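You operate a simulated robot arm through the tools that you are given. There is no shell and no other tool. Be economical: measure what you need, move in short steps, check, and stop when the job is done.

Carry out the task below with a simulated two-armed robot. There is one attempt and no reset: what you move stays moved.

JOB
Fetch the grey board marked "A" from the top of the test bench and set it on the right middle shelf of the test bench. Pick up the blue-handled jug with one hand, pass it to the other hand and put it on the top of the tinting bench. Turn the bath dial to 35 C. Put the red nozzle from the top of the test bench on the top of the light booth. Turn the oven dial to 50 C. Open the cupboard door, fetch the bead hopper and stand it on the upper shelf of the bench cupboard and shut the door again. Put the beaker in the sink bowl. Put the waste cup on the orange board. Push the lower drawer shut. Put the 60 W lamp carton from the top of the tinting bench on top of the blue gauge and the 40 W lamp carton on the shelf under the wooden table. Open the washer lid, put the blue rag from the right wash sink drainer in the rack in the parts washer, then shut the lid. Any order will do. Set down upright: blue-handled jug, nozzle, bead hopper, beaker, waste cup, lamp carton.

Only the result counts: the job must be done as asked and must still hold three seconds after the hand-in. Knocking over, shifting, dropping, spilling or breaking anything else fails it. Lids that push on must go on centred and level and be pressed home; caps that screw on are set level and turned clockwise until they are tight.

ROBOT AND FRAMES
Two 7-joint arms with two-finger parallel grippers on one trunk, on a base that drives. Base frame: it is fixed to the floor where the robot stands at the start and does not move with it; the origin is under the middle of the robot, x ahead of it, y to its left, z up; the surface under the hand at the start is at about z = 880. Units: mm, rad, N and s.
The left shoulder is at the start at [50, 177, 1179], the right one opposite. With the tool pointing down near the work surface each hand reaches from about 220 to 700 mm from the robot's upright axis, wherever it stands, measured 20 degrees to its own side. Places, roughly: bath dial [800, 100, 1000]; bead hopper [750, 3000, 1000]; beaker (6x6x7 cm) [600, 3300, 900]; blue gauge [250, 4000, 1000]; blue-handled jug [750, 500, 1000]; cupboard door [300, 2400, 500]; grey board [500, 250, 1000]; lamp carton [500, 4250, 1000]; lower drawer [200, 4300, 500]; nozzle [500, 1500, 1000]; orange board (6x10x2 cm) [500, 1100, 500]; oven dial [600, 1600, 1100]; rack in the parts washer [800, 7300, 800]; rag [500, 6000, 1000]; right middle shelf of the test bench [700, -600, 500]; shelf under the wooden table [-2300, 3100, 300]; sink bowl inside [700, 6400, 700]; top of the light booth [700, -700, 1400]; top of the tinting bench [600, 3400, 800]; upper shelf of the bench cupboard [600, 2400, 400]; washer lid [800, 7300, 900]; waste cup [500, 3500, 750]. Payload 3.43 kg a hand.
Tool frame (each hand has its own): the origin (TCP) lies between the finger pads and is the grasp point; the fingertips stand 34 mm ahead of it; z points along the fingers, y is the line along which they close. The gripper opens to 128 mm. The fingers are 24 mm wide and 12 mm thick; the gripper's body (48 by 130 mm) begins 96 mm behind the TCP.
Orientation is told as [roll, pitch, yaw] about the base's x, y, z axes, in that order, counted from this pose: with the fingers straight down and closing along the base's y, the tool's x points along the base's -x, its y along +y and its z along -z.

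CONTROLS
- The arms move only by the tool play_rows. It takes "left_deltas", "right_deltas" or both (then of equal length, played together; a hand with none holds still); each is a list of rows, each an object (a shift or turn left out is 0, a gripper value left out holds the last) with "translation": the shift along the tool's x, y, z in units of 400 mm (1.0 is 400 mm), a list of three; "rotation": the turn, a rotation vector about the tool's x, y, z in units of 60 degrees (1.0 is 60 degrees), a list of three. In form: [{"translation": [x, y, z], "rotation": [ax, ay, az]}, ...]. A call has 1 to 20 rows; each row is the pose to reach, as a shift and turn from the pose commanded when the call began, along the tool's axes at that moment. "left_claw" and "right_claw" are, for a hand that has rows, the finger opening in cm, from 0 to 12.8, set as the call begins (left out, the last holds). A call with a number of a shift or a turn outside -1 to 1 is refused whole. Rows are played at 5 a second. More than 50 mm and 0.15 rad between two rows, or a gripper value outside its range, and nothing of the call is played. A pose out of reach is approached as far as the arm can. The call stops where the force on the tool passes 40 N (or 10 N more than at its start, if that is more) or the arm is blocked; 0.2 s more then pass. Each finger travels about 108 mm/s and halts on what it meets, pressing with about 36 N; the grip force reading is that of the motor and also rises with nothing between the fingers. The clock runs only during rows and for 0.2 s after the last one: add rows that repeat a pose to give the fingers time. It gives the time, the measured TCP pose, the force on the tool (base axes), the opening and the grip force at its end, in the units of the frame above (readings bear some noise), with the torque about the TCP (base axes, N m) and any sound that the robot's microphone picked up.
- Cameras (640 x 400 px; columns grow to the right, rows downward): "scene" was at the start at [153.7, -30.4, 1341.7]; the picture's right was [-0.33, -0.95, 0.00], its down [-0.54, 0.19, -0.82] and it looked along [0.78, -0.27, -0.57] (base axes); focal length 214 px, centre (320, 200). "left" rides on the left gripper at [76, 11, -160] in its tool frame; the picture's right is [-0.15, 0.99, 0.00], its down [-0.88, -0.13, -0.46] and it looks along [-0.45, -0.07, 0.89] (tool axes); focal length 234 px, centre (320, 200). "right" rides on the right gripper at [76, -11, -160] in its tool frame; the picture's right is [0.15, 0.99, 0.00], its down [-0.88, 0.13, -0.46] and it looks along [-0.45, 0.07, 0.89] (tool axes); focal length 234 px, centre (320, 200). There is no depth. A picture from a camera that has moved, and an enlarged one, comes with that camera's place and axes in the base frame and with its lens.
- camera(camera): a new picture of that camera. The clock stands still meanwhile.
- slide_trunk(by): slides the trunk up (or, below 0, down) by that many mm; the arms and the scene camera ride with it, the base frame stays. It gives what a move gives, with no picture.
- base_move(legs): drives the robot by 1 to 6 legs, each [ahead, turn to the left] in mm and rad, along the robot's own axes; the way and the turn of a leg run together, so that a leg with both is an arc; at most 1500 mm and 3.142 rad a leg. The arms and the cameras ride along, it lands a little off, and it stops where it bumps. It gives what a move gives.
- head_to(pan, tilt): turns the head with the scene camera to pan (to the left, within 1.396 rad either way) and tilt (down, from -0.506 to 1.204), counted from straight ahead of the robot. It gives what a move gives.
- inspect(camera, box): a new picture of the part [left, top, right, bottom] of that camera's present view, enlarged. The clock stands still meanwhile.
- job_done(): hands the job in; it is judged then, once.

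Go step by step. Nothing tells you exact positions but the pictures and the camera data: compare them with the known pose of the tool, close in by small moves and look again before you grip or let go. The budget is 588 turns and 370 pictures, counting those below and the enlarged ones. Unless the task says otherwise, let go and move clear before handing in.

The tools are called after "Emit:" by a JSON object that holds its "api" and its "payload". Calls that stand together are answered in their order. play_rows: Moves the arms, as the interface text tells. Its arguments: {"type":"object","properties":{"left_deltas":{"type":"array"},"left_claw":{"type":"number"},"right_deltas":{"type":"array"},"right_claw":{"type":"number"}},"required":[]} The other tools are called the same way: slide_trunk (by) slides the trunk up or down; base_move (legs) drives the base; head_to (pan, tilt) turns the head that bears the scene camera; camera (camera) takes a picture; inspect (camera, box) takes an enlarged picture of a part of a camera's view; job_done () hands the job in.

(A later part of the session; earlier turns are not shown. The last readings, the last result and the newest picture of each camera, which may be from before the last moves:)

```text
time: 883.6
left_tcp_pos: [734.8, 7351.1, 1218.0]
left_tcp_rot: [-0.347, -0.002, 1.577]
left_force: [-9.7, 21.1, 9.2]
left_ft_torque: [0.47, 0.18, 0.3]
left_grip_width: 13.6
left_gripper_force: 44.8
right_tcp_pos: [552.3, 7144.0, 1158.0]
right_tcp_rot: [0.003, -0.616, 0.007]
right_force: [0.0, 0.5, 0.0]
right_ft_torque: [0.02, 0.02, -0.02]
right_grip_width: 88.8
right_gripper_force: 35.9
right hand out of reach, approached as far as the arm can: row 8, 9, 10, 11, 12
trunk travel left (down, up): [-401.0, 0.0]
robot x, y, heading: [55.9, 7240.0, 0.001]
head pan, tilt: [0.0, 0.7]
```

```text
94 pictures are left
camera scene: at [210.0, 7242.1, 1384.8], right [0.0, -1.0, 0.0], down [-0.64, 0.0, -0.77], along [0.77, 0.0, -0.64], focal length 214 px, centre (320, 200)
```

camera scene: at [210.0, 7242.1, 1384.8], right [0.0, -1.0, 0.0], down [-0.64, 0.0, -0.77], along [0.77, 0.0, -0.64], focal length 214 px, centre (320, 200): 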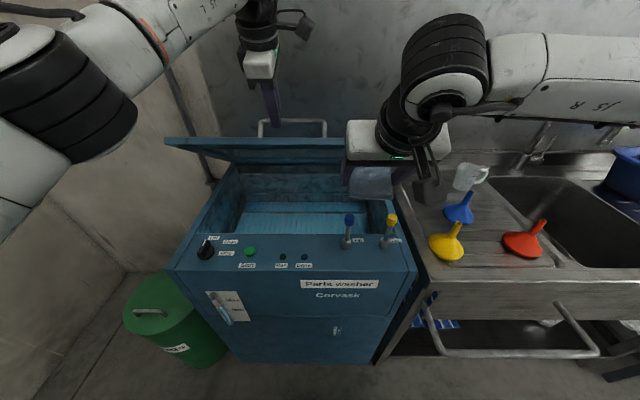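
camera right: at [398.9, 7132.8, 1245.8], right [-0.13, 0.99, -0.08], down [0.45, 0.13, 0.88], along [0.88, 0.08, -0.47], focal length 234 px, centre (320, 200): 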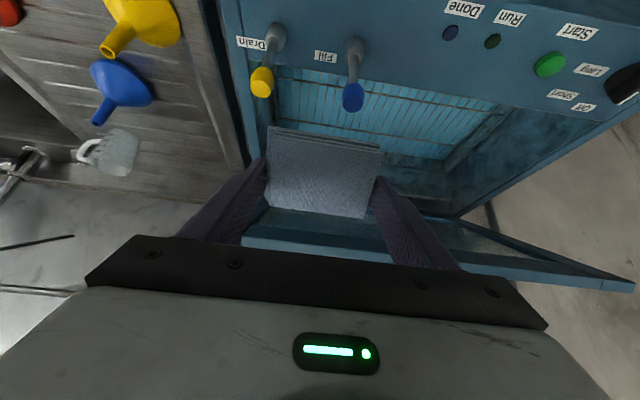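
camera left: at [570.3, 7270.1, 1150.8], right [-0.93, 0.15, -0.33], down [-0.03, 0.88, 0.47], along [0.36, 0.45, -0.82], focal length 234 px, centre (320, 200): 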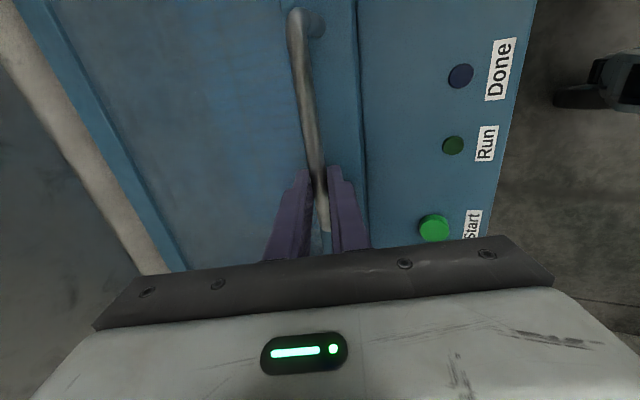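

The right arm cannot reach far enough inward while the left holds the lid. I test whether the lid stays by itself: open the left fingers slightly around the bar.

Emit:
{"api": "play_rows", "payload": {"left_deltas": [{}, {}, {}, {}, {}], "left_claw": 3.5}}

Emit:
{"api": "camera", "payload": {"camera": "left"}}

```text
time: 884.8
left_tcp_pos: [738.6, 7345.6, 1216.2]
left_tcp_rot: [-0.345, 0.0, 1.573]
left_force: [0.0, -0.6, -0.4]
left_ft_torque: [0.01, -0.01, 0.0]
left_grip_width: 34.8
left_gripper_force: 0.1
right_tcp_pos: [554.6, 7141.2, 1156.3]
right_tcp_rot: [0.007, -0.613, 0.004]
right_force: [0.4, 0.4, -1.0]
right_ft_torque: [-0.03, -0.03, 0.02]
right_grip_width: 88.6
right_gripper_force: 35.8
trunk travel left (down, up): [-401.0, 0.0]
robot x, y, heading: [57.4, 7238.2, 0.006]
head pan, tilt: [0.0, 0.7]
```

```text
93 pictures are left
camera left: at [672.9, 7270.6, 1361.2], right [-0.93, 0.15, -0.34], down [-0.03, 0.88, 0.47], along [0.36, 0.45, -0.81], focal length 234 px, centre (320, 200)
```

left: 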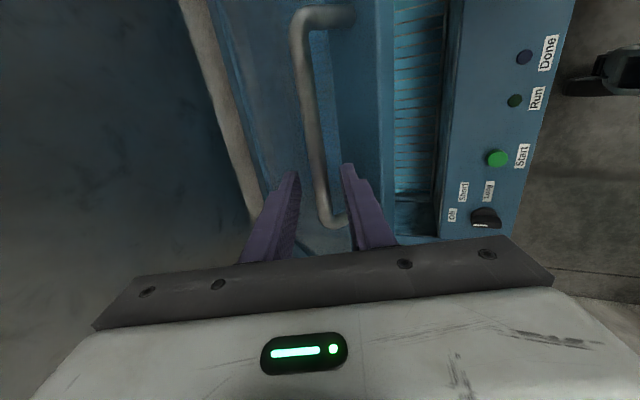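

The lid stays put. I withdraw the left hand up and away and re-check.

Emit:
{"api": "play_rows", "payload": {"left_deltas": [{"translation": [0, 0.0, -0.1]}, {"translation": [0, 0.02, -0.16]}, {"translation": [-0.06, 0.08, -0.16]}, {"translation": [-0.14, 0.14, -0.16]}, {"translation": [-0.22, 0.2, -0.16]}, {"translation": [-0.3, 0.26, -0.16]}, {"translation": [-0.3, 0.34, -0.16]}, {"translation": [-0.3, 0.42, -0.16]}, {"translation": [-0.3, 0.42, -0.16]}]}}

Emit:
{"api": "camera", "payload": {"camera": "scene"}}

```text
time: 886.8
left_tcp_pos: [556.2, 7466.2, 1218.9]
left_tcp_rot: [-0.346, 0.001, 1.573]
left_force: [-0.4, 1.0, 1.2]
left_ft_torque: [0.03, 0.01, 0.03]
left_grip_width: 34.9
left_gripper_force: 0.1
right_tcp_pos: [554.9, 7141.4, 1155.6]
right_tcp_rot: [0.006, -0.613, 0.004]
right_force: [-0.4, -0.9, -0.1]
right_ft_torque: [0.03, 0.01, 0.02]
right_grip_width: 88.8
right_gripper_force: 36.0
trunk travel left (down, up): [-401.0, 0.0]
robot x, y, heading: [54.5, 7238.4, 0.0]
head pan, tilt: [0.0, 0.7]
```

```text
92 pictures are left
camera scene: at [213.0, 7238.5, 1384.3], right [0.0, -1.0, 0.0], down [-0.64, 0.0, -0.76], along [0.76, 0.0, -0.64], focal length 214 px, centre (320, 200)
```

scene: 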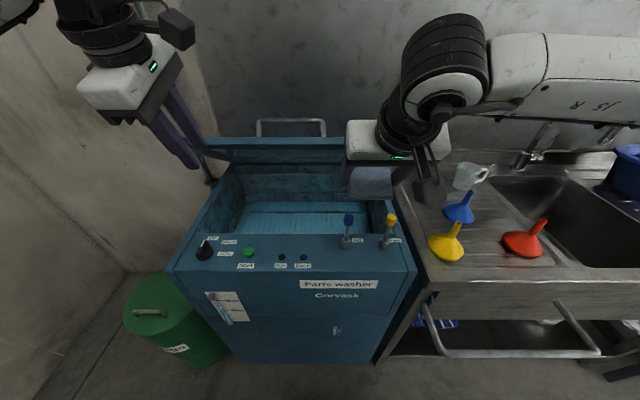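

The lid holds at ~40°. I shift the robot left to y ≈ 7450 so the right arm can enter comfortably.

Emit:
{"api": "base_move", "payload": {"legs": [[-280, 0], [0, 1.57], [215, 0], [0, -1.57], [150, 0]]}}

Emit:
{"api": "camera", "payload": {"camera": "right"}}

```text
time: 898.7
left_tcp_pos: [424.9, 7677.3, 1218.7]
left_tcp_rot: [-0.346, -0.001, 1.569]
left_force: [0.6, 0.7, 0.2]
left_ft_torque: [-0.01, 0.04, -0.01]
left_grip_width: 35.0
left_gripper_force: 0.0
right_tcp_pos: [421.5, 7354.8, 1156.1]
right_tcp_rot: [0.007, -0.612, 0.003]
right_force: [0.6, -0.3, -0.6]
right_ft_torque: [0.0, 0.0, 0.0]
right_grip_width: 88.7
right_gripper_force: 36.3
trunk travel left (down, up): [-401.0, 0.0]
robot x, y, heading: [-72.7, 7456.3, 0.002]
head pan, tilt: [0.0, 0.7]
```

```text
91 pictures are left
camera right: at [268.4, 7342.7, 1244.4], right [-0.13, 0.99, -0.08], down [0.46, 0.13, 0.88], along [0.88, 0.07, -0.47], focal length 234 px, centre (320, 200)
```

right: 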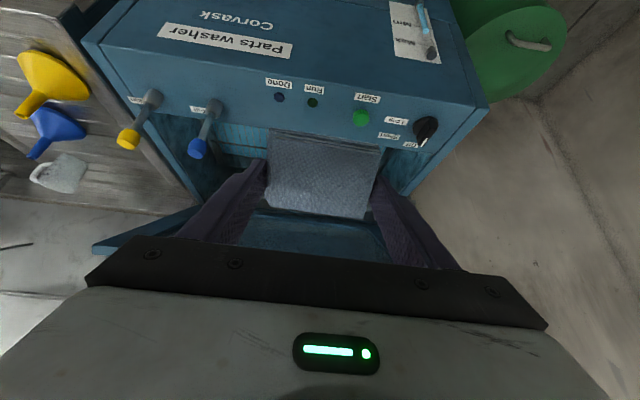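

Emit:
{"api": "base_move", "payload": {"legs": [[100, 0]]}}

Emit:
{"api": "play_rows", "payload": {"right_deltas": [{"translation": [0, -0.06, 0.03]}, {"translation": [-0.01, -0.1125, 0.08]}, {"translation": [-0.014, -0.1125, 0.15]}, {"translation": [-0.014, -0.1125, 0.15]}]}}

Emit:
{"api": "camera", "payload": {"camera": "right"}}

Emit:
{"api": "camera", "payload": {"camera": "scene"}}

```text
time: 899.8
left_tcp_pos: [523.6, 7678.1, 1220.3]
left_tcp_rot: [-0.346, 0.0, 1.57]
left_force: [-0.2, -0.3, -0.2]
left_ft_torque: [0.02, 0.04, 0.01]
left_grip_width: 34.9
left_gripper_force: 0.1
right_tcp_pos: [521.2, 7355.2, 1156.4]
right_tcp_rot: [0.008, -0.612, 0.001]
right_force: [0.0, -0.1, 0.3]
right_ft_torque: [-0.02, 0.04, -0.01]
right_grip_width: 88.8
right_gripper_force: 35.9
trunk travel left (down, up): [-401.0, 0.0]
robot x, y, heading: [20.5, 7452.7, -0.001]
head pan, tilt: [0.0, 0.7]
```

```text
time: 900.8
left_tcp_pos: [523.8, 7677.8, 1220.4]
left_tcp_rot: [-0.346, 0.001, 1.57]
left_force: [0.1, -0.6, 0.4]
left_ft_torque: [-0.02, -0.01, 0.03]
left_grip_width: 34.9
left_gripper_force: 0.1
right_tcp_pos: [560.4, 7309.7, 1110.4]
right_tcp_rot: [0.007, -0.616, 0.0]
right_force: [-1.0, 0.9, -0.1]
right_ft_torque: [-0.01, -0.01, -0.03]
right_grip_width: 88.7
right_gripper_force: 35.4
trunk travel left (down, up): [-401.0, 0.0]
robot x, y, heading: [23.8, 7455.3, -0.004]
head pan, tilt: [0.0, 0.7]
```

```text
90 pictures are left
camera right: at [406.5, 7298.8, 1198.6], right [-0.13, 0.99, -0.08], down [0.46, 0.13, 0.88], along [0.88, 0.08, -0.47], focal length 234 px, centre (320, 200)
```

right: 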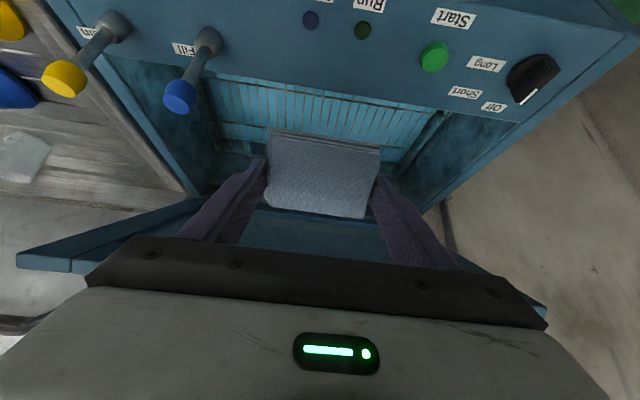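

```text
89 pictures are left
camera scene: at [178.2, 7451.9, 1384.5], right [0.0, -1.0, 0.0], down [-0.64, 0.0, -0.77], along [0.77, 0.0, -0.64], focal length 214 px, centre (320, 200)
```

scene: 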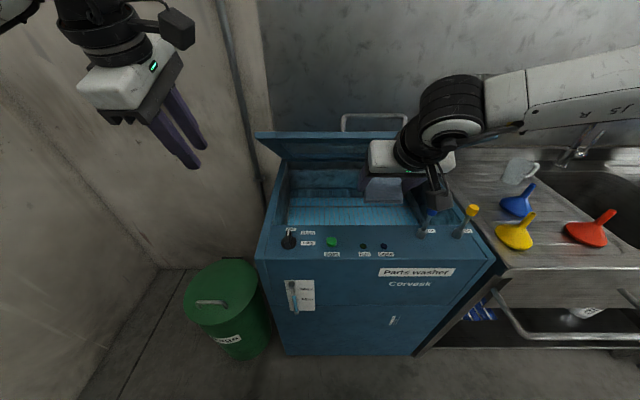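

Emit:
{"api": "play_rows", "payload": {"right_deltas": [{"translation": [0, 0, 0.1]}, {"translation": [0, 0, 0.2]}, {"translation": [0, 0, 0.3]}, {"translation": [0, 0, 0.4]}, {"translation": [0, 0, 0.5]}, {"translation": [0, 0, 0.5]}]}}

Emit:
{"api": "camera", "payload": {"camera": "right"}}

Emit:
{"api": "inspect", "payload": {"camera": "scene", "box": [240, 90, 520, 280]}}

```text
time: 902.2
left_tcp_pos: [522.6, 7678.4, 1220.0]
left_tcp_rot: [-0.346, 0.0, 1.569]
left_force: [0.6, 0.4, 0.4]
left_ft_torque: [-0.01, 0.01, 0.01]
left_grip_width: 34.8
left_gripper_force: 0.0
right_tcp_pos: [629.4, 7260.2, 988.2]
right_tcp_rot: [0.009, -0.614, 0.001]
right_force: [0.2, 0.0, -0.6]
right_ft_torque: [-0.02, -0.03, -0.01]
right_grip_width: 88.9
right_gripper_force: 36.1
right hand out of reach, approached as far as the arm can: row 2, 3, 4, 5, 6
trunk travel left (down, up): [-401.0, 0.0]
robot x, y, heading: [24.2, 7454.3, -0.0]
head pan, tilt: [0.0, 0.7]
```

```text
88 pictures are left
camera right: at [475.7, 7247.9, 1076.4], right [-0.13, 0.99, -0.08], down [0.46, 0.13, 0.88], along [0.88, 0.08, -0.47], focal length 234 px, centre (320, 200)
```

right: 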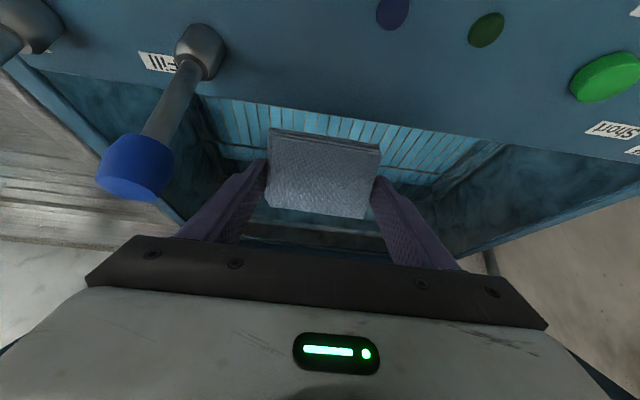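

```text
2.11 times, centred on (380, 185) of scene
camera zoom: at [178.5, 7452.2, 1384.4], right [0.0, -1.0, 0.0], down [-0.64, 0.0, -0.76], along [0.76, 0.0, -0.64], focal length 452 px, centre (194, 232)
```

zoom: 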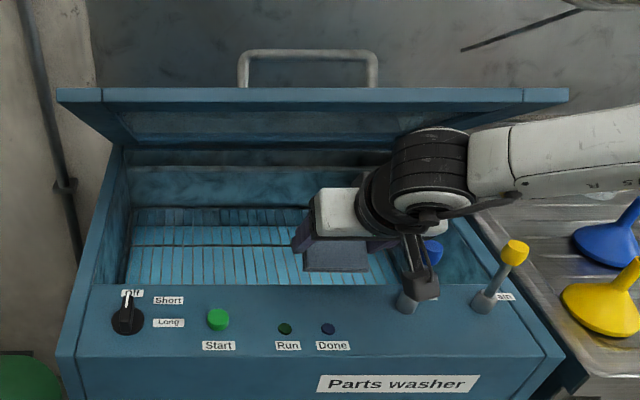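

The arm prefers a wider lateral offset. I retreat, shift the base another 110 mm left, and re-enter.

Emit:
{"api": "play_rows", "payload": {"right_deltas": [{"translation": [0, 0, -0.1]}, {"translation": [0, 0, -0.2]}, {"translation": [0, 0, -0.3]}, {"translation": [0, 0, -0.4]}, {"translation": [0, 0, -0.4]}]}}

Emit:
{"api": "base_move", "payload": {"legs": [[-250, 0], [0, 1.57], [110, 0], [0, -1.57], [150, 0]]}}

Emit:
{"api": "camera", "payload": {"camera": "right"}}

```text
time: 903.4
left_tcp_pos: [523.6, 7678.6, 1219.5]
left_tcp_rot: [-0.346, 0.0, 1.569]
left_force: [0.3, 0.4, -0.7]
left_ft_torque: [0.01, 0.01, 0.01]
left_grip_width: 34.8
left_gripper_force: 0.1
right_tcp_pos: [537.0, 7257.0, 1119.1]
right_tcp_rot: [0.006, -0.611, 0.003]
right_force: [0.7, 0.6, -0.5]
right_ft_torque: [-0.05, -0.01, 0.02]
right_grip_width: 88.7
right_gripper_force: 35.7
trunk travel left (down, up): [-401.0, 0.0]
robot x, y, heading: [21.1, 7453.1, -0.005]
head pan, tilt: [0.0, 0.7]
```

```text
time: 914.6
left_tcp_pos: [426.9, 7781.9, 1218.6]
left_tcp_rot: [-0.346, 0.0, 1.562]
left_force: [0.9, 0.1, 0.4]
left_ft_torque: [-0.01, 0.02, -0.03]
left_grip_width: 34.9
left_gripper_force: 0.1
right_tcp_pos: [437.7, 7361.2, 1119.1]
right_tcp_rot: [0.006, -0.613, -0.007]
right_force: [-0.4, -0.4, -0.5]
right_ft_torque: [0.0, 0.01, 0.01]
right_grip_width: 88.5
right_gripper_force: 36.1
trunk travel left (down, up): [-401.0, 0.0]
robot x, y, heading: [-75.4, 7561.2, -0.014]
head pan, tilt: [0.0, 0.7]
```

```text
86 pictures are left
camera right: at [283.7, 7351.5, 1207.6], right [-0.12, 0.99, -0.08], down [0.46, 0.12, 0.88], along [0.88, 0.07, -0.47], focal length 234 px, centre (320, 200)
```

right: 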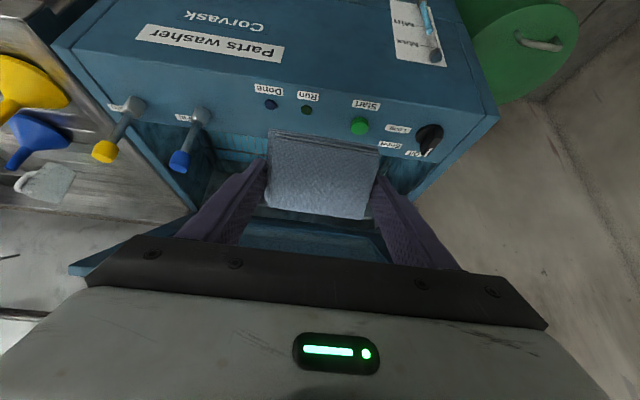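

Emit:
{"api": "base_move", "payload": {"legs": [[0, 0.014], [115, 0]]}}

Emit:
{"api": "play_rows", "payload": {"right_deltas": [{"translation": [0, -0.08, 0.02]}, {"translation": [0, -0.14, 0.08]}, {"translation": [0, -0.14, 0.16]}, {"translation": [0, -0.14, 0.26]}, {"translation": [0, -0.14, 0.36]}, {"translation": [0, -0.14, 0.46]}, {"translation": [0, -0.14, 0.5]}, {"translation": [0, -0.14, 0.5]}]}}

Emit:
{"api": "camera", "payload": {"camera": "right"}}

Emit:
{"api": "camera", "payload": {"camera": "scene"}}

```text
time: 916.2
left_tcp_pos: [537.2, 7790.5, 1220.7]
left_tcp_rot: [-0.345, 0.0, 1.576]
left_force: [1.1, 0.0, 0.0]
left_ft_torque: [0.0, 0.02, 0.02]
left_grip_width: 35.1
left_gripper_force: 0.1
right_tcp_pos: [554.0, 7369.5, 1119.3]
right_tcp_rot: [0.008, -0.612, 0.009]
right_force: [-0.3, -0.8, -0.2]
right_ft_torque: [-0.01, 0.05, -0.02]
right_grip_width: 88.8
right_gripper_force: 35.7
trunk travel left (down, up): [-401.0, 0.0]
robot x, y, heading: [42.9, 7562.4, 0.008]
head pan, tilt: [0.0, 0.7]
```

```text
time: 918.0
left_tcp_pos: [537.0, 7789.4, 1219.3]
left_tcp_rot: [-0.347, -0.001, 1.575]
left_force: [-0.5, 0.1, -0.4]
left_ft_torque: [0.02, -0.02, 0.01]
left_grip_width: 34.8
left_gripper_force: 0.1
right_tcp_pos: [669.8, 7317.4, 955.5]
right_tcp_rot: [0.007, -0.615, 0.011]
right_force: [0.4, -0.1, -0.4]
right_ft_torque: [-0.02, 0.02, 0.0]
right_grip_width: 88.8
right_gripper_force: 36.1
trunk travel left (down, up): [-401.0, 0.0]
robot x, y, heading: [40.0, 7559.5, 0.01]
head pan, tilt: [0.0, 0.7]
```

```text
85 pictures are left
camera right: at [516.5, 7303.8, 1044.1], right [-0.13, 0.99, -0.08], down [0.45, 0.13, 0.88], along [0.88, 0.08, -0.47], focal length 234 px, centre (320, 200)
```

right: 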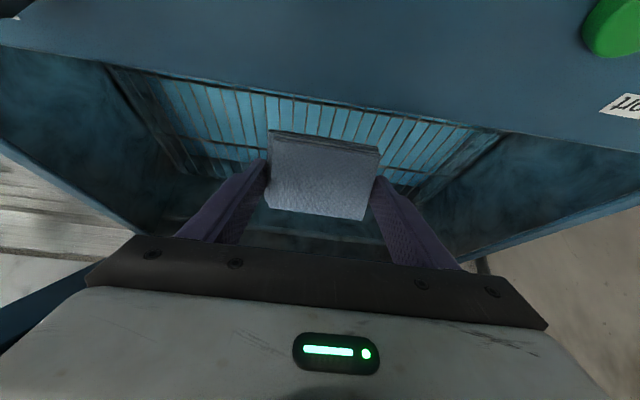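

```text
84 pictures are left
camera scene: at [193.9, 7562.1, 1384.4], right [0.01, -1.0, 0.0], down [-0.64, 0.0, -0.76], along [0.76, 0.0, -0.64], focal length 214 px, centre (320, 200)
```

scene: 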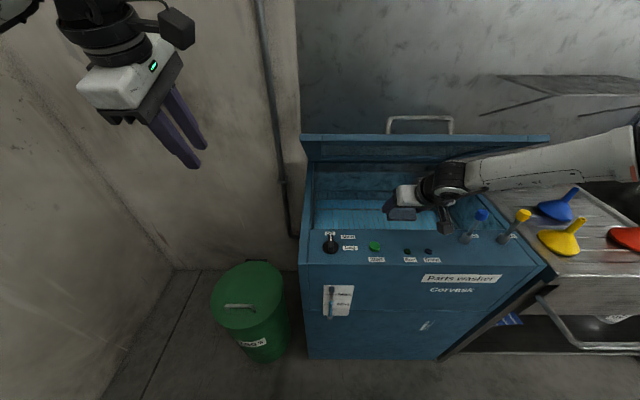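

Reach is good now. I lower 50 mm, move 100 mm further in, then lower until contact.

Emit:
{"api": "play_rows", "payload": {"right_deltas": [{"translation": [0.035, 0, 0.05]}, {"translation": [0.072, 0, 0.102]}, {"translation": [0.072, 0, 0.102]}]}}

Emit:
{"api": "base_move", "payload": {"legs": [[105, 0]]}}

Emit:
{"api": "camera", "payload": {"camera": "right"}}

Emit:
{"api": "inspect", "payload": {"camera": "scene", "box": [290, 100, 530, 280]}}

```text
time: 918.8
left_tcp_pos: [536.8, 7790.0, 1219.4]
left_tcp_rot: [-0.348, 0.0, 1.577]
left_force: [0.1, -0.1, 0.4]
left_ft_torque: [0.02, 0.05, -0.02]
left_grip_width: 35.0
left_gripper_force: 0.0
right_tcp_pos: [652.2, 7304.9, 926.9]
right_tcp_rot: [0.01, -0.614, 0.01]
right_force: [-0.6, 0.0, -0.6]
right_ft_torque: [0.02, -0.01, -0.01]
right_grip_width: 89.0
right_gripper_force: 36.0
right hand out of reach, approached as far as the arm can: row 1, 2, 3
trunk travel left (down, up): [-401.0, 0.0]
robot x, y, heading: [37.4, 7560.7, 0.005]
head pan, tilt: [0.0, 0.7]
```

```text
time: 920.0
left_tcp_pos: [640.9, 7791.0, 1220.3]
left_tcp_rot: [-0.348, 0.0, 1.575]
left_force: [0.3, 0.2, 0.1]
left_ft_torque: [-0.01, 0.06, 0.01]
left_grip_width: 35.1
left_gripper_force: 0.0
right_tcp_pos: [757.1, 7305.0, 925.8]
right_tcp_rot: [0.008, -0.613, 0.008]
right_force: [0.6, 0.9, -0.3]
right_ft_torque: [-0.01, 0.03, -0.02]
right_grip_width: 88.5
right_gripper_force: 36.1
trunk travel left (down, up): [-401.0, 0.0]
robot x, y, heading: [148.7, 7560.3, 0.008]
head pan, tilt: [0.0, 0.7]
```

```text
83 pictures are left
camera right: at [603.8, 7291.8, 1014.1], right [-0.13, 0.99, -0.08], down [0.46, 0.13, 0.88], along [0.88, 0.08, -0.47], focal length 234 px, centre (320, 200)
```

right: 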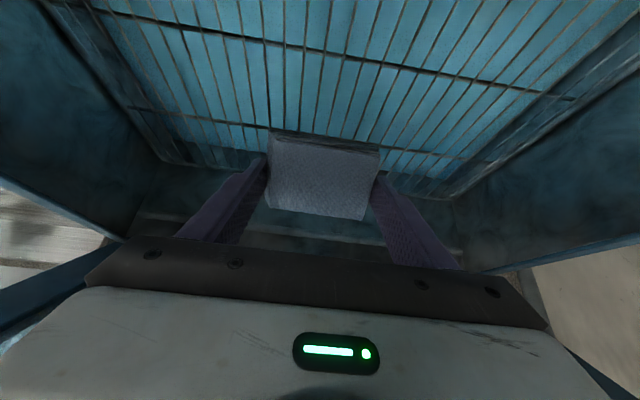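

```text
2.22 times, centred on (410, 190) of scene
camera zoom: at [299.2, 7562.8, 1384.3], right [0.01, -1.0, 0.0], down [-0.64, 0.0, -0.76], along [0.76, 0.0, -0.64], focal length 477 px, centre (120, 222)
```

zoom: 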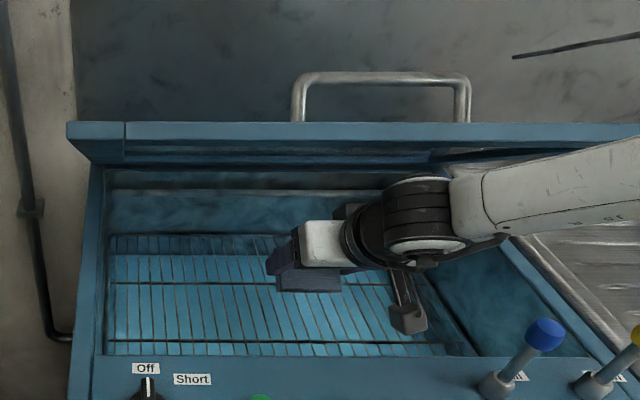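

The rag hangs over the wire rack. I lower with the trunk in steps, nudging slightly further in.

Emit:
{"api": "slide_trunk", "payload": {"by": -40}}

Emit:
{"api": "base_move", "payload": {"legs": [[28, 0]]}}

Emit:
{"api": "slide_trunk", "payload": {"by": -30}}

Emit:
{"api": "camera", "payload": {"camera": "right"}}

```text
time: 920.8
left_tcp_pos: [641.0, 7790.8, 1180.5]
left_tcp_rot: [-0.346, -0.001, 1.575]
left_force: [0.4, -1.1, -0.5]
left_ft_torque: [0.03, 0.01, -0.02]
left_grip_width: 35.0
left_gripper_force: 0.1
right_tcp_pos: [755.7, 7304.3, 885.3]
right_tcp_rot: [0.01, -0.615, 0.009]
right_force: [-0.8, -0.8, 0.1]
right_ft_torque: [0.0, -0.04, 0.01]
right_grip_width: 89.1
right_gripper_force: 36.2
trunk travel left (down, up): [-361.0, 40.0]
robot x, y, heading: [144.7, 7562.8, 0.0]
head pan, tilt: [0.0, 0.7]
```

```text
time: 921.6
left_tcp_pos: [670.0, 7791.0, 1179.1]
left_tcp_rot: [-0.345, 0.001, 1.574]
left_force: [0.6, 0.6, -0.2]
left_ft_torque: [-0.03, 0.02, -0.01]
left_grip_width: 34.9
left_gripper_force: 0.0
right_tcp_pos: [785.6, 7304.5, 885.7]
right_tcp_rot: [0.005, -0.612, 0.008]
right_force: [0.4, 0.2, -0.3]
right_ft_torque: [-0.03, 0.04, -0.01]
right_grip_width: 88.9
right_gripper_force: 36.4
trunk travel left (down, up): [-361.0, 40.0]
robot x, y, heading: [174.6, 7564.8, 0.005]
head pan, tilt: [0.0, 0.7]
```

```text
time: 922.4
left_tcp_pos: [668.9, 7791.6, 1150.0]
left_tcp_rot: [-0.348, 0.002, 1.577]
left_force: [0.2, 0.6, 0.5]
left_ft_torque: [0.03, 0.01, -0.04]
left_grip_width: 35.1
left_gripper_force: 0.0
right_tcp_pos: [783.8, 7304.2, 856.6]
right_tcp_rot: [0.008, -0.614, 0.011]
right_force: [0.1, -0.3, -0.2]
right_ft_torque: [0.02, 0.01, 0.0]
right_grip_width: 88.8
right_gripper_force: 36.1
trunk travel left (down, up): [-331.0, 70.0]
robot x, y, heading: [172.0, 7563.7, 0.01]
head pan, tilt: [0.0, 0.7]
```

```text
81 pictures are left
camera right: at [630.9, 7291.9, 944.6], right [-0.13, 0.99, -0.08], down [0.46, 0.13, 0.88], along [0.88, 0.08, -0.47], focal length 234 px, centre (320, 200)
```

right: 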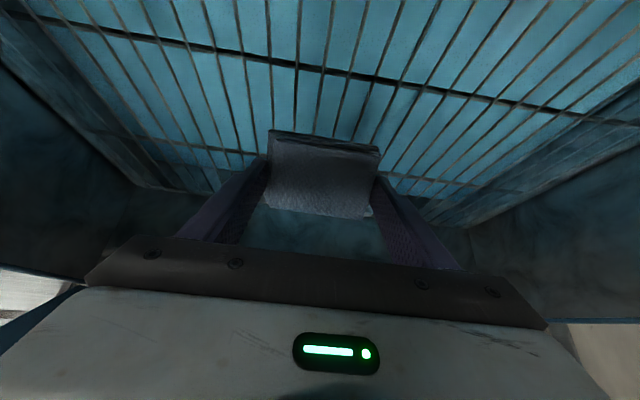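

Emit:
{"api": "slide_trunk", "payload": {"by": -20}}

Emit:
{"api": "slide_trunk", "payload": {"by": -15}}

Emit:
{"api": "camera", "payload": {"camera": "right"}}

```text
time: 923.2
left_tcp_pos: [670.0, 7790.9, 1129.9]
left_tcp_rot: [-0.344, 0.001, 1.577]
left_force: [0.8, -0.5, 0.3]
left_ft_torque: [0.0, 0.01, 0.01]
left_grip_width: 34.8
left_gripper_force: 0.0
right_tcp_pos: [788.9, 7304.0, 842.8]
right_tcp_rot: [0.009, -0.627, 0.008]
right_force: [2.3, 0.6, 4.3]
right_ft_torque: [-0.04, 0.87, -0.07]
right_grip_width: 89.0
right_gripper_force: 36.0
trunk travel left (down, up): [-312.0, 89.0]
robot x, y, heading: [169.7, 7560.7, 0.006]
head pan, tilt: [0.0, 0.7]
stopped: the force on the tool passed its limit at 41 N (the readings are from after the stop); the commanded pose is now the measured one
```

```text
time: 923.6
left_tcp_pos: [668.7, 7791.0, 1123.0]
left_tcp_rot: [-0.345, -0.001, 1.575]
left_force: [0.4, -1.1, 0.4]
left_ft_torque: [0.02, 0.07, 0.03]
left_grip_width: 34.9
left_gripper_force: 0.0
right_tcp_pos: [793.8, 7305.2, 843.5]
right_tcp_rot: [0.01, -0.64, 0.007]
right_force: [1.9, -0.6, 7.6]
right_ft_torque: [-0.12, 1.61, -0.06]
right_grip_width: 88.8
right_gripper_force: 36.6
trunk travel left (down, up): [-305.0, 96.0]
robot x, y, heading: [173.6, 7561.9, 0.009]
head pan, tilt: [0.0, 0.7]
stopped: the force on the tool passed its limit at 53 N (the readings are from after the stop); the commanded pose is now the measured one
```

```text
80 pictures are left
camera right: at [638.2, 7292.1, 927.8], right [-0.13, 0.99, -0.08], down [0.43, 0.13, 0.89], along [0.89, 0.08, -0.44], focal length 234 px, centre (320, 200)
```

right: 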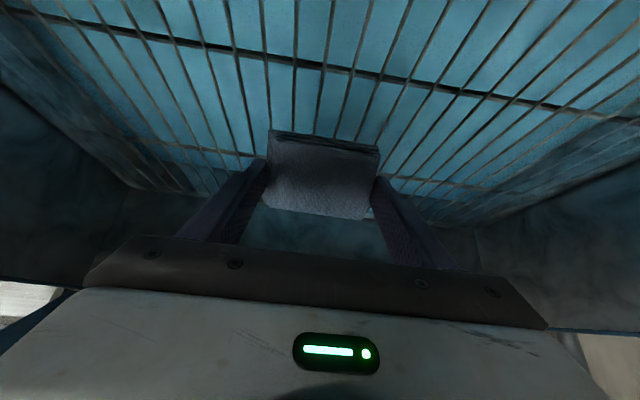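

The hand's camera touched the front rim, not the rack. I raise slightly, move 45 mm further in with the arm and lower again.

Emit:
{"api": "slide_trunk", "payload": {"by": 16}}

Emit:
{"api": "play_rows", "payload": {"right_deltas": [{"translation": [-0.045, 0, 0.03]}, {"translation": [-0.09, 0, 0.063]}, {"translation": [-0.09, 0, 0.063]}]}}

Emit:
{"api": "slide_trunk", "payload": {"by": -30}}

Emit:
{"api": "camera", "payload": {"camera": "right"}}

```text
time: 924.2
left_tcp_pos: [670.1, 7790.7, 1140.3]
left_tcp_rot: [-0.345, 0.0, 1.575]
left_force: [0.7, 0.2, -0.4]
left_ft_torque: [0.01, 0.03, 0.0]
left_grip_width: 35.0
left_gripper_force: 0.1
right_tcp_pos: [792.3, 7304.8, 857.7]
right_tcp_rot: [0.009, -0.641, 0.007]
right_force: [0.2, 0.2, -0.5]
right_ft_torque: [-0.01, 0.0, -0.02]
right_grip_width: 88.6
right_gripper_force: 36.2
trunk travel left (down, up): [-321.0, 80.0]
robot x, y, heading: [169.0, 7564.8, 0.01]
head pan, tilt: [0.0, 0.7]
```

```text
time: 925.0
left_tcp_pos: [670.0, 7791.0, 1139.5]
left_tcp_rot: [-0.349, 0.002, 1.573]
left_force: [0.3, -0.8, 1.0]
left_ft_torque: [-0.02, 0.02, -0.03]
left_grip_width: 34.9
left_gripper_force: 0.1
right_tcp_pos: [819.3, 7294.3, 874.5]
right_tcp_rot: [0.008, -0.639, 0.009]
right_force: [0.7, 1.2, -0.8]
right_ft_torque: [-0.06, 0.03, 0.01]
right_grip_width: 89.1
right_gripper_force: 36.0
right hand out of reach, approached as far as the arm can: row 1, 2, 3
trunk travel left (down, up): [-321.0, 80.0]
robot x, y, heading: [167.4, 7564.2, 0.003]
head pan, tilt: [0.0, 0.7]
```

```text
time: 925.8
left_tcp_pos: [668.8, 7790.5, 1109.5]
left_tcp_rot: [-0.348, 0.001, 1.573]
left_force: [-1.0, -0.8, -1.2]
left_ft_torque: [-0.03, 0.05, 0.02]
left_grip_width: 35.0
left_gripper_force: 0.0
right_tcp_pos: [819.5, 7295.4, 843.4]
right_tcp_rot: [0.009, -0.639, 0.007]
right_force: [-0.2, -0.6, -0.5]
right_ft_torque: [0.05, -0.01, 0.01]
right_grip_width: 88.9
right_gripper_force: 36.0
trunk travel left (down, up): [-291.0, 110.0]
robot x, y, heading: [170.8, 7564.2, 0.007]
head pan, tilt: [0.0, 0.7]
```

```text
79 pictures are left
camera right: at [664.4, 7282.0, 928.9], right [-0.13, 0.99, -0.08], down [0.43, 0.13, 0.89], along [0.89, 0.08, -0.44], focal length 234 px, centre (320, 200)
```

right: 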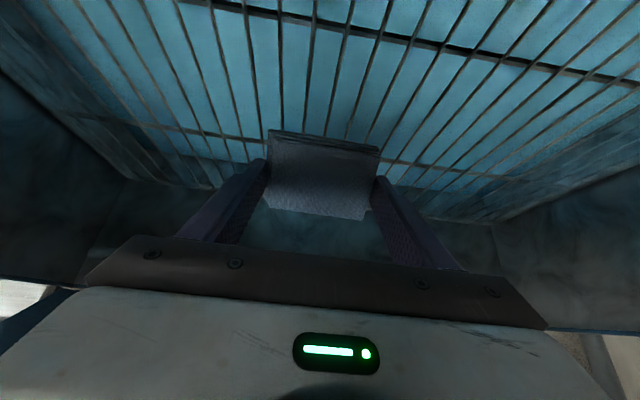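

Emit:
{"api": "slide_trunk", "payload": {"by": -25}}

Emit:
{"api": "slide_trunk", "payload": {"by": -20}}

Emit:
{"api": "camera", "payload": {"camera": "right"}}

Emit:
{"api": "inspect", "payload": {"camera": "scene", "box": [290, 100, 530, 280]}}

```text
time: 926.5
left_tcp_pos: [667.8, 7790.6, 1086.2]
left_tcp_rot: [-0.348, 0.001, 1.575]
left_force: [-0.2, -0.3, -0.5]
left_ft_torque: [-0.01, 0.0, -0.04]
left_grip_width: 35.0
left_gripper_force: 0.0
right_tcp_pos: [821.4, 7294.1, 826.6]
right_tcp_rot: [0.008, -0.649, 0.01]
right_force: [-0.4, -2.0, 18.0]
right_ft_torque: [-0.74, 0.11, 0.04]
right_grip_width: 88.7
right_gripper_force: 35.9
trunk travel left (down, up): [-266.0, 135.0]
robot x, y, heading: [171.8, 7561.2, 0.005]
head pan, tilt: [0.0, 0.7]
```

```text
time: 927.0
left_tcp_pos: [669.2, 7790.8, 1070.7]
left_tcp_rot: [-0.347, 0.0, 1.575]
left_force: [-0.5, 0.8, 0.8]
left_ft_torque: [0.02, -0.02, -0.02]
left_grip_width: 34.6
left_gripper_force: 0.0
right_tcp_pos: [828.7, 7295.6, 816.2]
right_tcp_rot: [0.012, -0.665, 0.008]
right_force: [1.9, 1.6, 10.4]
right_ft_torque: [-0.37, 0.01, 0.03]
right_grip_width: 89.2
right_gripper_force: 36.1
trunk travel left (down, up): [-252.0, 149.0]
robot x, y, heading: [173.5, 7562.0, 0.006]
head pan, tilt: [0.0, 0.7]
stopped: the force on the tool passed its limit at 42 N (the readings are from after the stop); the commanded pose is now the measured one
```

```text
78 pictures are left
camera right: at [669.5, 7282.7, 898.0], right [-0.13, 0.99, -0.08], down [0.41, 0.13, 0.9], along [0.9, 0.08, -0.42], focal length 234 px, centre (320, 200)
```

right: 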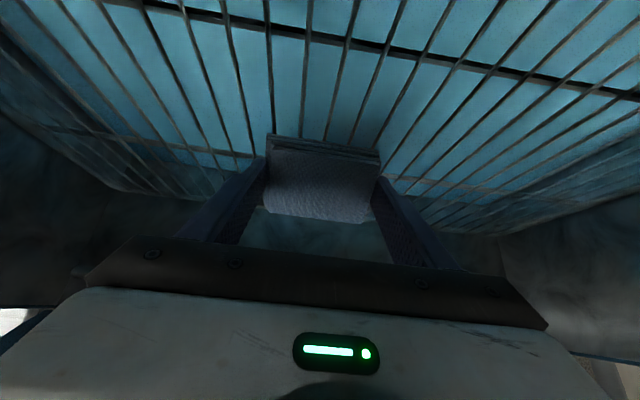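

```text
2.22 times, centred on (410, 190) of scene
camera zoom: at [325.2, 7562.9, 1235.0], right [0.01, -1.0, 0.0], down [-0.64, 0.0, -0.77], along [0.77, 0.0, -0.64], focal length 477 px, centre (120, 222)
```

zoom: 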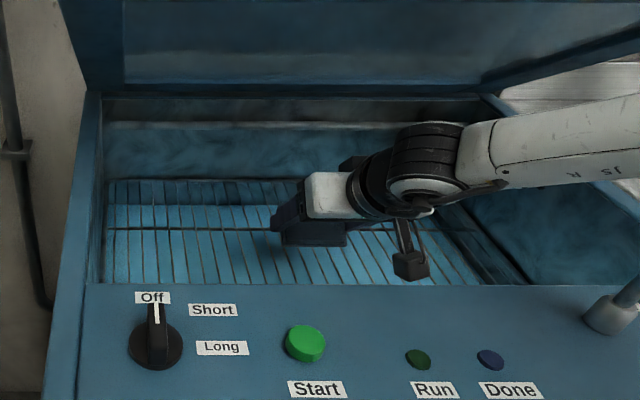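

The rag's edge is on the rack. I open the hand and let it drop flat, then look.

Emit:
{"api": "play_rows", "payload": {"right_deltas": [{}, {}, {}, {}], "right_claw": 12.5}}

Emit:
{"api": "slide_trunk", "payload": {"by": 60}}

Emit:
{"api": "camera", "payload": {"camera": "right"}}

```text
time: 928.0
left_tcp_pos: [669.7, 7791.0, 1070.6]
left_tcp_rot: [-0.346, -0.002, 1.573]
left_force: [-1.0, -0.2, -0.4]
left_ft_torque: [-0.02, -0.01, 0.01]
left_grip_width: 35.1
left_gripper_force: 0.1
right_tcp_pos: [825.0, 7295.3, 814.4]
right_tcp_rot: [0.013, -0.658, 0.006]
right_force: [0.0, -0.4, -0.6]
right_ft_torque: [0.0, 0.0, -0.04]
right_grip_width: 125.1
right_gripper_force: 0.0
trunk travel left (down, up): [-252.0, 149.0]
robot x, y, heading: [172.1, 7565.2, 0.001]
head pan, tilt: [0.0, 0.7]
```

```text
time: 929.0
left_tcp_pos: [669.0, 7790.0, 1130.6]
left_tcp_rot: [-0.346, -0.001, 1.575]
left_force: [0.1, 0.4, 0.7]
left_ft_torque: [0.0, -0.01, 0.01]
left_grip_width: 34.9
left_gripper_force: 0.1
right_tcp_pos: [826.0, 7294.5, 873.4]
right_tcp_rot: [0.011, -0.657, 0.005]
right_force: [-0.2, 0.2, -0.4]
right_ft_torque: [-0.03, 0.01, -0.02]
right_grip_width: 125.2
right_gripper_force: 0.0
trunk travel left (down, up): [-312.0, 89.0]
robot x, y, heading: [173.7, 7564.2, 0.003]
head pan, tilt: [0.0, 0.7]
```

```text
76 pictures are left
camera right: at [668.8, 7282.0, 955.7], right [-0.13, 0.99, -0.08], down [0.42, 0.13, 0.9], along [0.9, 0.08, -0.43], focal length 234 px, centre (320, 200)
```

right: 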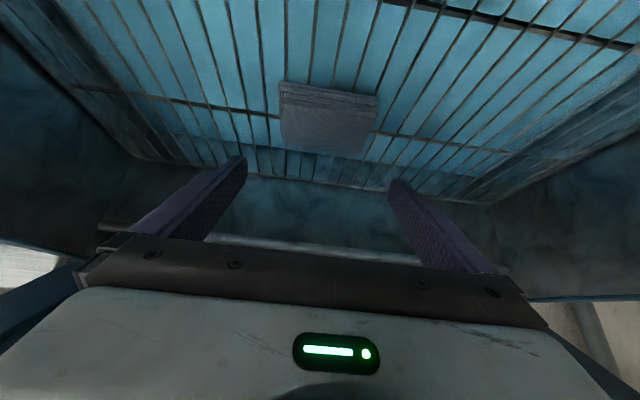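

The rag lies flat in the rack. I withdraw the right hand along its axis, then back the base away.

Emit:
{"api": "play_rows", "payload": {"right_deltas": [{"translation": [0.02, 0, -0.08]}, {"translation": [0.03, 0, -0.17]}, {"translation": [0.03, 0, -0.27]}, {"translation": [0.03, 0, -0.37]}, {"translation": [0.03, 0, -0.45]}, {"translation": [0.03, 0, -0.45]}], "right_claw": 6}}

Emit:
{"api": "camera", "payload": {"camera": "scene"}}

```text
time: 930.4
left_tcp_pos: [669.1, 7790.8, 1130.8]
left_tcp_rot: [-0.345, -0.001, 1.574]
left_force: [0.9, 0.2, -0.1]
left_ft_torque: [-0.01, -0.04, -0.02]
left_grip_width: 34.8
left_gripper_force: 0.1
right_tcp_pos: [705.8, 7290.8, 1009.2]
right_tcp_rot: [0.013, -0.656, 0.004]
right_force: [0.4, 0.6, 0.1]
right_ft_torque: [-0.04, 0.0, 0.01]
right_grip_width: 60.1
right_gripper_force: 0.1
trunk travel left (down, up): [-312.0, 89.0]
robot x, y, heading: [168.9, 7565.0, 0.009]
head pan, tilt: [0.0, 0.7]
```

```text
75 pictures are left
camera scene: at [326.3, 7562.5, 1295.4], right [0.01, -1.0, 0.0], down [-0.64, 0.0, -0.76], along [0.76, 0.0, -0.64], focal length 214 px, centre (320, 200)
```

scene: 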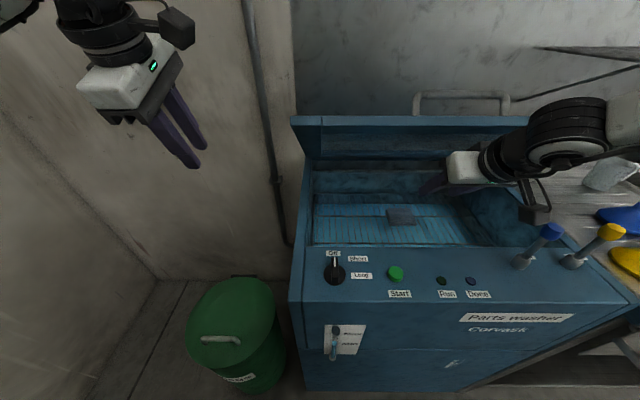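

Now I close the lid: back out, raise the right fist above the lid's front strip, and press it down along the arc.

Emit:
{"api": "base_move", "payload": {"legs": [[-220, 0]]}}

Emit:
{"api": "slide_trunk", "payload": {"by": 89}}

Emit:
{"api": "play_rows", "payload": {"right_deltas": [{"translation": [-0.06, 0.01, -0.08]}, {"translation": [-0.12, 0.02, -0.16]}, {"translation": [-0.18, 0.03, -0.24]}, {"translation": [-0.244, 0.04, -0.316]}, {"translation": [-0.29, 0.04, -0.375]}, {"translation": [-0.29, 0.04, -0.375]}], "right_claw": 0}}

Emit:
{"api": "base_move", "payload": {"legs": [[150, 0]]}}

Emit:
{"api": "camera", "payload": {"camera": "right"}}

Emit:
{"api": "camera", "payload": {"camera": "scene"}}

```text
time: 932.0
left_tcp_pos: [451.9, 7788.7, 1132.2]
left_tcp_rot: [-0.348, -0.001, 1.575]
left_force: [-0.3, -0.4, -0.6]
left_ft_torque: [-0.01, -0.02, 0.05]
left_grip_width: 35.1
left_gripper_force: 0.1
right_tcp_pos: [489.7, 7292.0, 1009.9]
right_tcp_rot: [0.011, -0.659, 0.005]
right_force: [0.4, -0.6, -0.4]
right_ft_torque: [-0.01, 0.03, -0.04]
right_grip_width: 60.0
right_gripper_force: 0.0
trunk travel left (down, up): [-312.0, 89.0]
robot x, y, heading: [-49.4, 7559.6, 0.008]
head pan, tilt: [0.0, 0.7]
```

```text
time: 933.3
left_tcp_pos: [452.7, 7789.0, 1219.6]
left_tcp_rot: [-0.347, -0.001, 1.574]
left_force: [1.0, -0.3, 0.4]
left_ft_torque: [0.01, 0.0, 0.02]
left_grip_width: 34.8
left_gripper_force: 0.0
right_tcp_pos: [490.1, 7289.6, 1097.5]
right_tcp_rot: [0.014, -0.657, 0.004]
right_force: [0.0, 0.0, 0.0]
right_ft_torque: [0.01, 0.02, 0.01]
right_grip_width: 59.9
right_gripper_force: 0.0
trunk travel left (down, up): [-401.0, 0.0]
robot x, y, heading: [-42.3, 7562.1, -0.001]
head pan, tilt: [0.0, 0.7]
```

```text
time: 934.7
left_tcp_pos: [452.9, 7789.1, 1219.8]
left_tcp_rot: [-0.344, 0.0, 1.575]
left_force: [-0.5, 0.2, 0.0]
left_ft_torque: [-0.01, 0.01, 0.0]
left_grip_width: 35.2
left_gripper_force: 0.2
right_tcp_pos: [489.1, 7305.4, 1288.8]
right_tcp_rot: [0.01, -0.658, 0.007]
right_force: [0.3, 0.5, 0.1]
right_ft_torque: [0.01, 0.01, -0.01]
right_grip_width: 0.0
right_gripper_force: 32.9
trunk travel left (down, up): [-401.0, 0.0]
robot x, y, heading: [-44.3, 7564.1, 0.007]
head pan, tilt: [0.0, 0.7]
```

```text
time: 936.1
left_tcp_pos: [605.1, 7789.6, 1219.7]
left_tcp_rot: [-0.344, 0.001, 1.573]
left_force: [1.3, -0.3, 0.0]
left_ft_torque: [0.01, -0.01, 0.0]
left_grip_width: 34.8
left_gripper_force: 0.0
right_tcp_pos: [640.6, 7304.4, 1285.8]
right_tcp_rot: [0.01, -0.656, 0.005]
right_force: [-0.1, -0.1, 0.4]
right_ft_torque: [0.01, -0.02, -0.01]
right_grip_width: 0.0
right_gripper_force: 32.7
trunk travel left (down, up): [-401.0, 0.0]
robot x, y, heading: [103.0, 7561.8, 0.006]
head pan, tilt: [0.0, 0.7]
```

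```text
74 pictures are left
camera right: at [484.2, 7292.8, 1368.5], right [-0.13, 0.99, -0.08], down [0.42, 0.13, 0.9], along [0.9, 0.08, -0.43], focal length 234 px, centre (320, 200)
```

right: 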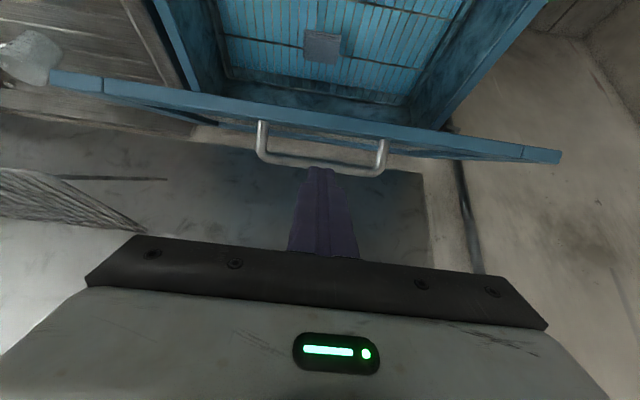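

```text
73 pictures are left
camera scene: at [261.3, 7562.2, 1384.4], right [0.01, -1.0, 0.0], down [-0.64, 0.0, -0.76], along [0.76, 0.0, -0.64], focal length 214 px, centre (320, 200)
```

scene: 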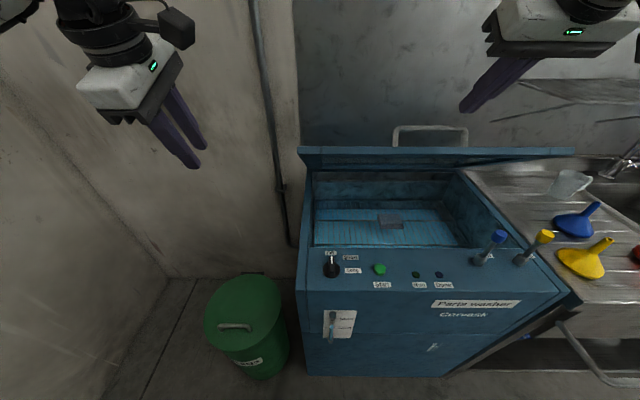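

Emit:
{"api": "play_rows", "payload": {"right_deltas": [{"translation": [0.01, 0, 0.09]}, {"translation": [0.021, 0, 0.17]}, {"translation": [0.021, 0, 0.2]}, {"translation": [0.021, 0, 0.2]}]}}

Emit:
{"api": "camera", "payload": {"camera": "right"}}

```text
time: 937.1
left_tcp_pos: [604.2, 7791.0, 1219.9]
left_tcp_rot: [-0.348, 0.001, 1.574]
left_force: [0.3, -0.2, -0.4]
left_ft_torque: [0.03, -0.03, 0.01]
left_grip_width: 34.9
left_gripper_force: 0.1
right_tcp_pos: [683.5, 7307.1, 1218.1]
right_tcp_rot: [0.013, -0.661, 0.005]
right_force: [0.4, 0.1, -1.0]
right_ft_torque: [0.03, 0.01, 0.02]
right_grip_width: 0.3
right_gripper_force: 32.8
trunk travel left (down, up): [-401.0, 0.0]
robot x, y, heading: [104.7, 7563.9, 0.005]
head pan, tilt: [0.0, 0.7]
```

```text
72 pictures are left
camera right: at [525.3, 7294.0, 1299.9], right [-0.13, 0.99, -0.08], down [0.42, 0.13, 0.9], along [0.9, 0.08, -0.43], focal length 234 px, centre (320, 200)
```

right: 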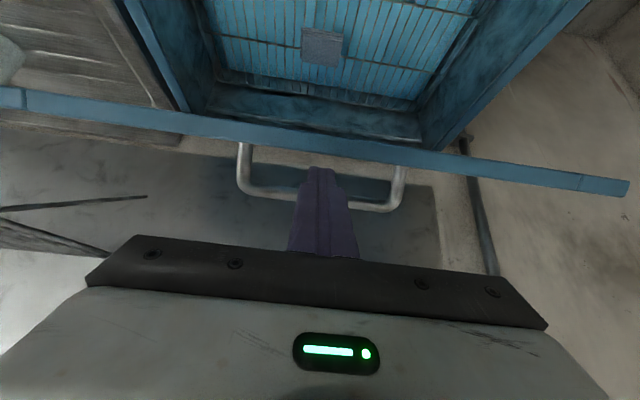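

Emit:
{"api": "play_rows", "payload": {"right_deltas": [{"translation": [0.05, 0, 0.012]}, {"translation": [0.1, 0, 0.026]}, {"translation": [0.153, 0, 0.043]}, {"translation": [0.2, 0, 0.064]}, {"translation": [0.25, 0, 0.087]}, {"translation": [0.298, 0, 0.112]}]}}

Emit:
{"api": "camera", "payload": {"camera": "scene"}}

```text
time: 938.5
left_tcp_pos: [604.0, 7789.6, 1219.6]
left_tcp_rot: [-0.347, 0.0, 1.573]
left_force: [0.5, 0.3, -0.2]
left_ft_torque: [-0.03, 0.01, -0.03]
left_grip_width: 35.1
left_gripper_force: 0.1
right_tcp_pos: [615.3, 7307.0, 1110.8]
right_tcp_rot: [0.013, -0.659, 0.005]
right_force: [0.0, 0.6, 0.2]
right_ft_torque: [-0.01, 0.02, -0.02]
right_grip_width: 0.0
right_gripper_force: 33.0
trunk travel left (down, up): [-401.0, 0.0]
robot x, y, heading: [104.2, 7561.0, 0.003]
head pan, tilt: [0.0, 0.7]
```

```text
71 pictures are left
camera scene: at [260.6, 7562.1, 1384.5], right [0.01, -1.0, 0.0], down [-0.64, 0.0, -0.76], along [0.76, 0.0, -0.64], focal length 214 px, centre (320, 200)
```

scene: 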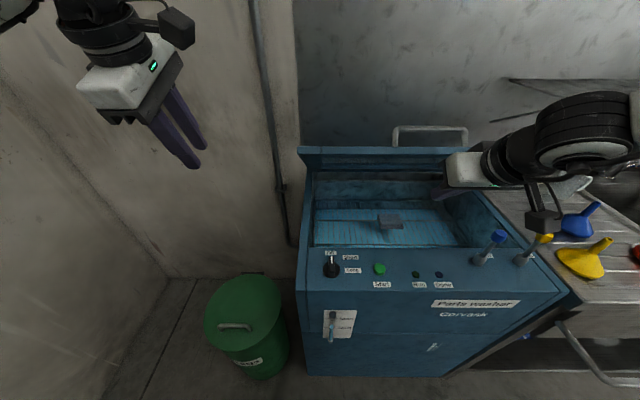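

The fist slipped past without closing the lid. I'll use the handle instead: back off and return the robot to the pose where the left hand held the bar.

Emit:
{"api": "base_move", "payload": {"legs": [[-250, 0]]}}

Emit:
{"api": "play_rows", "payload": {"right_deltas": [{"translation": [0.08, -0.04, -0.08]}, {"translation": [0.1, -0.08, -0.16]}, {"translation": [0.12, -0.1, -0.24]}, {"translation": [0.12, -0.1, -0.24]}]}}

Emit:
{"api": "base_move", "payload": {"legs": [[0, -1.57], [322, 0], [0, 1.57]]}}

Emit:
{"api": "camera", "payload": {"camera": "scene"}}

```text
time: 940.3
left_tcp_pos: [354.7, 7787.9, 1220.7]
left_tcp_rot: [-0.346, 0.0, 1.573]
left_force: [-0.1, -0.1, -0.5]
left_ft_torque: [-0.02, -0.01, -0.02]
left_grip_width: 34.7
left_gripper_force: 0.1
right_tcp_pos: [365.2, 7305.2, 1110.1]
right_tcp_rot: [0.01, -0.658, 0.005]
right_force: [-0.6, 0.3, -0.2]
right_ft_torque: [0.03, -0.02, 0.0]
right_grip_width: 0.0
right_gripper_force: 33.6
trunk travel left (down, up): [-401.0, 0.0]
robot x, y, heading: [-144.9, 7560.2, 0.008]
head pan, tilt: [0.0, 0.7]
```

```text
time: 941.3
left_tcp_pos: [353.9, 7789.9, 1219.9]
left_tcp_rot: [-0.346, 0.001, 1.574]
left_force: [0.3, 1.9, 0.3]
left_ft_torque: [0.02, 0.02, 0.03]
left_grip_width: 34.8
left_gripper_force: 0.1
right_tcp_pos: [269.5, 7264.8, 1156.4]
right_tcp_rot: [0.011, -0.657, 0.005]
right_force: [0.5, 0.2, 0.7]
right_ft_torque: [-0.03, -0.01, -0.02]
right_grip_width: 0.1
right_gripper_force: 33.1
trunk travel left (down, up): [-401.0, 0.0]
robot x, y, heading: [-145.6, 7558.9, 0.005]
head pan, tilt: [0.0, 0.7]
```

```text
time: 951.1
left_tcp_pos: [355.7, 7464.3, 1220.7]
left_tcp_rot: [-0.346, 0.0, 1.566]
left_force: [0.5, 0.8, 0.1]
left_ft_torque: [-0.02, -0.01, 0.01]
left_grip_width: 35.0
left_gripper_force: 0.1
right_tcp_pos: [266.5, 6942.4, 1156.1]
right_tcp_rot: [0.012, -0.659, -0.002]
right_force: [-0.7, -0.6, 0.7]
right_ft_torque: [0.02, -0.01, 0.02]
right_grip_width: 0.1
right_gripper_force: 33.2
trunk travel left (down, up): [-401.0, 0.0]
robot x, y, heading: [-142.4, 7241.4, -0.001]
head pan, tilt: [0.0, 0.7]
```

```text
70 pictures are left
camera scene: at [10.6, 7240.6, 1384.5], right [0.0, -1.0, 0.0], down [-0.64, 0.0, -0.76], along [0.76, 0.0, -0.64], focal length 214 px, centre (320, 200)
```

scene: 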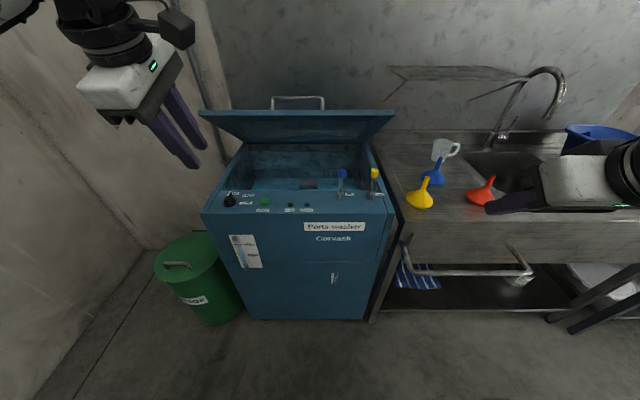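

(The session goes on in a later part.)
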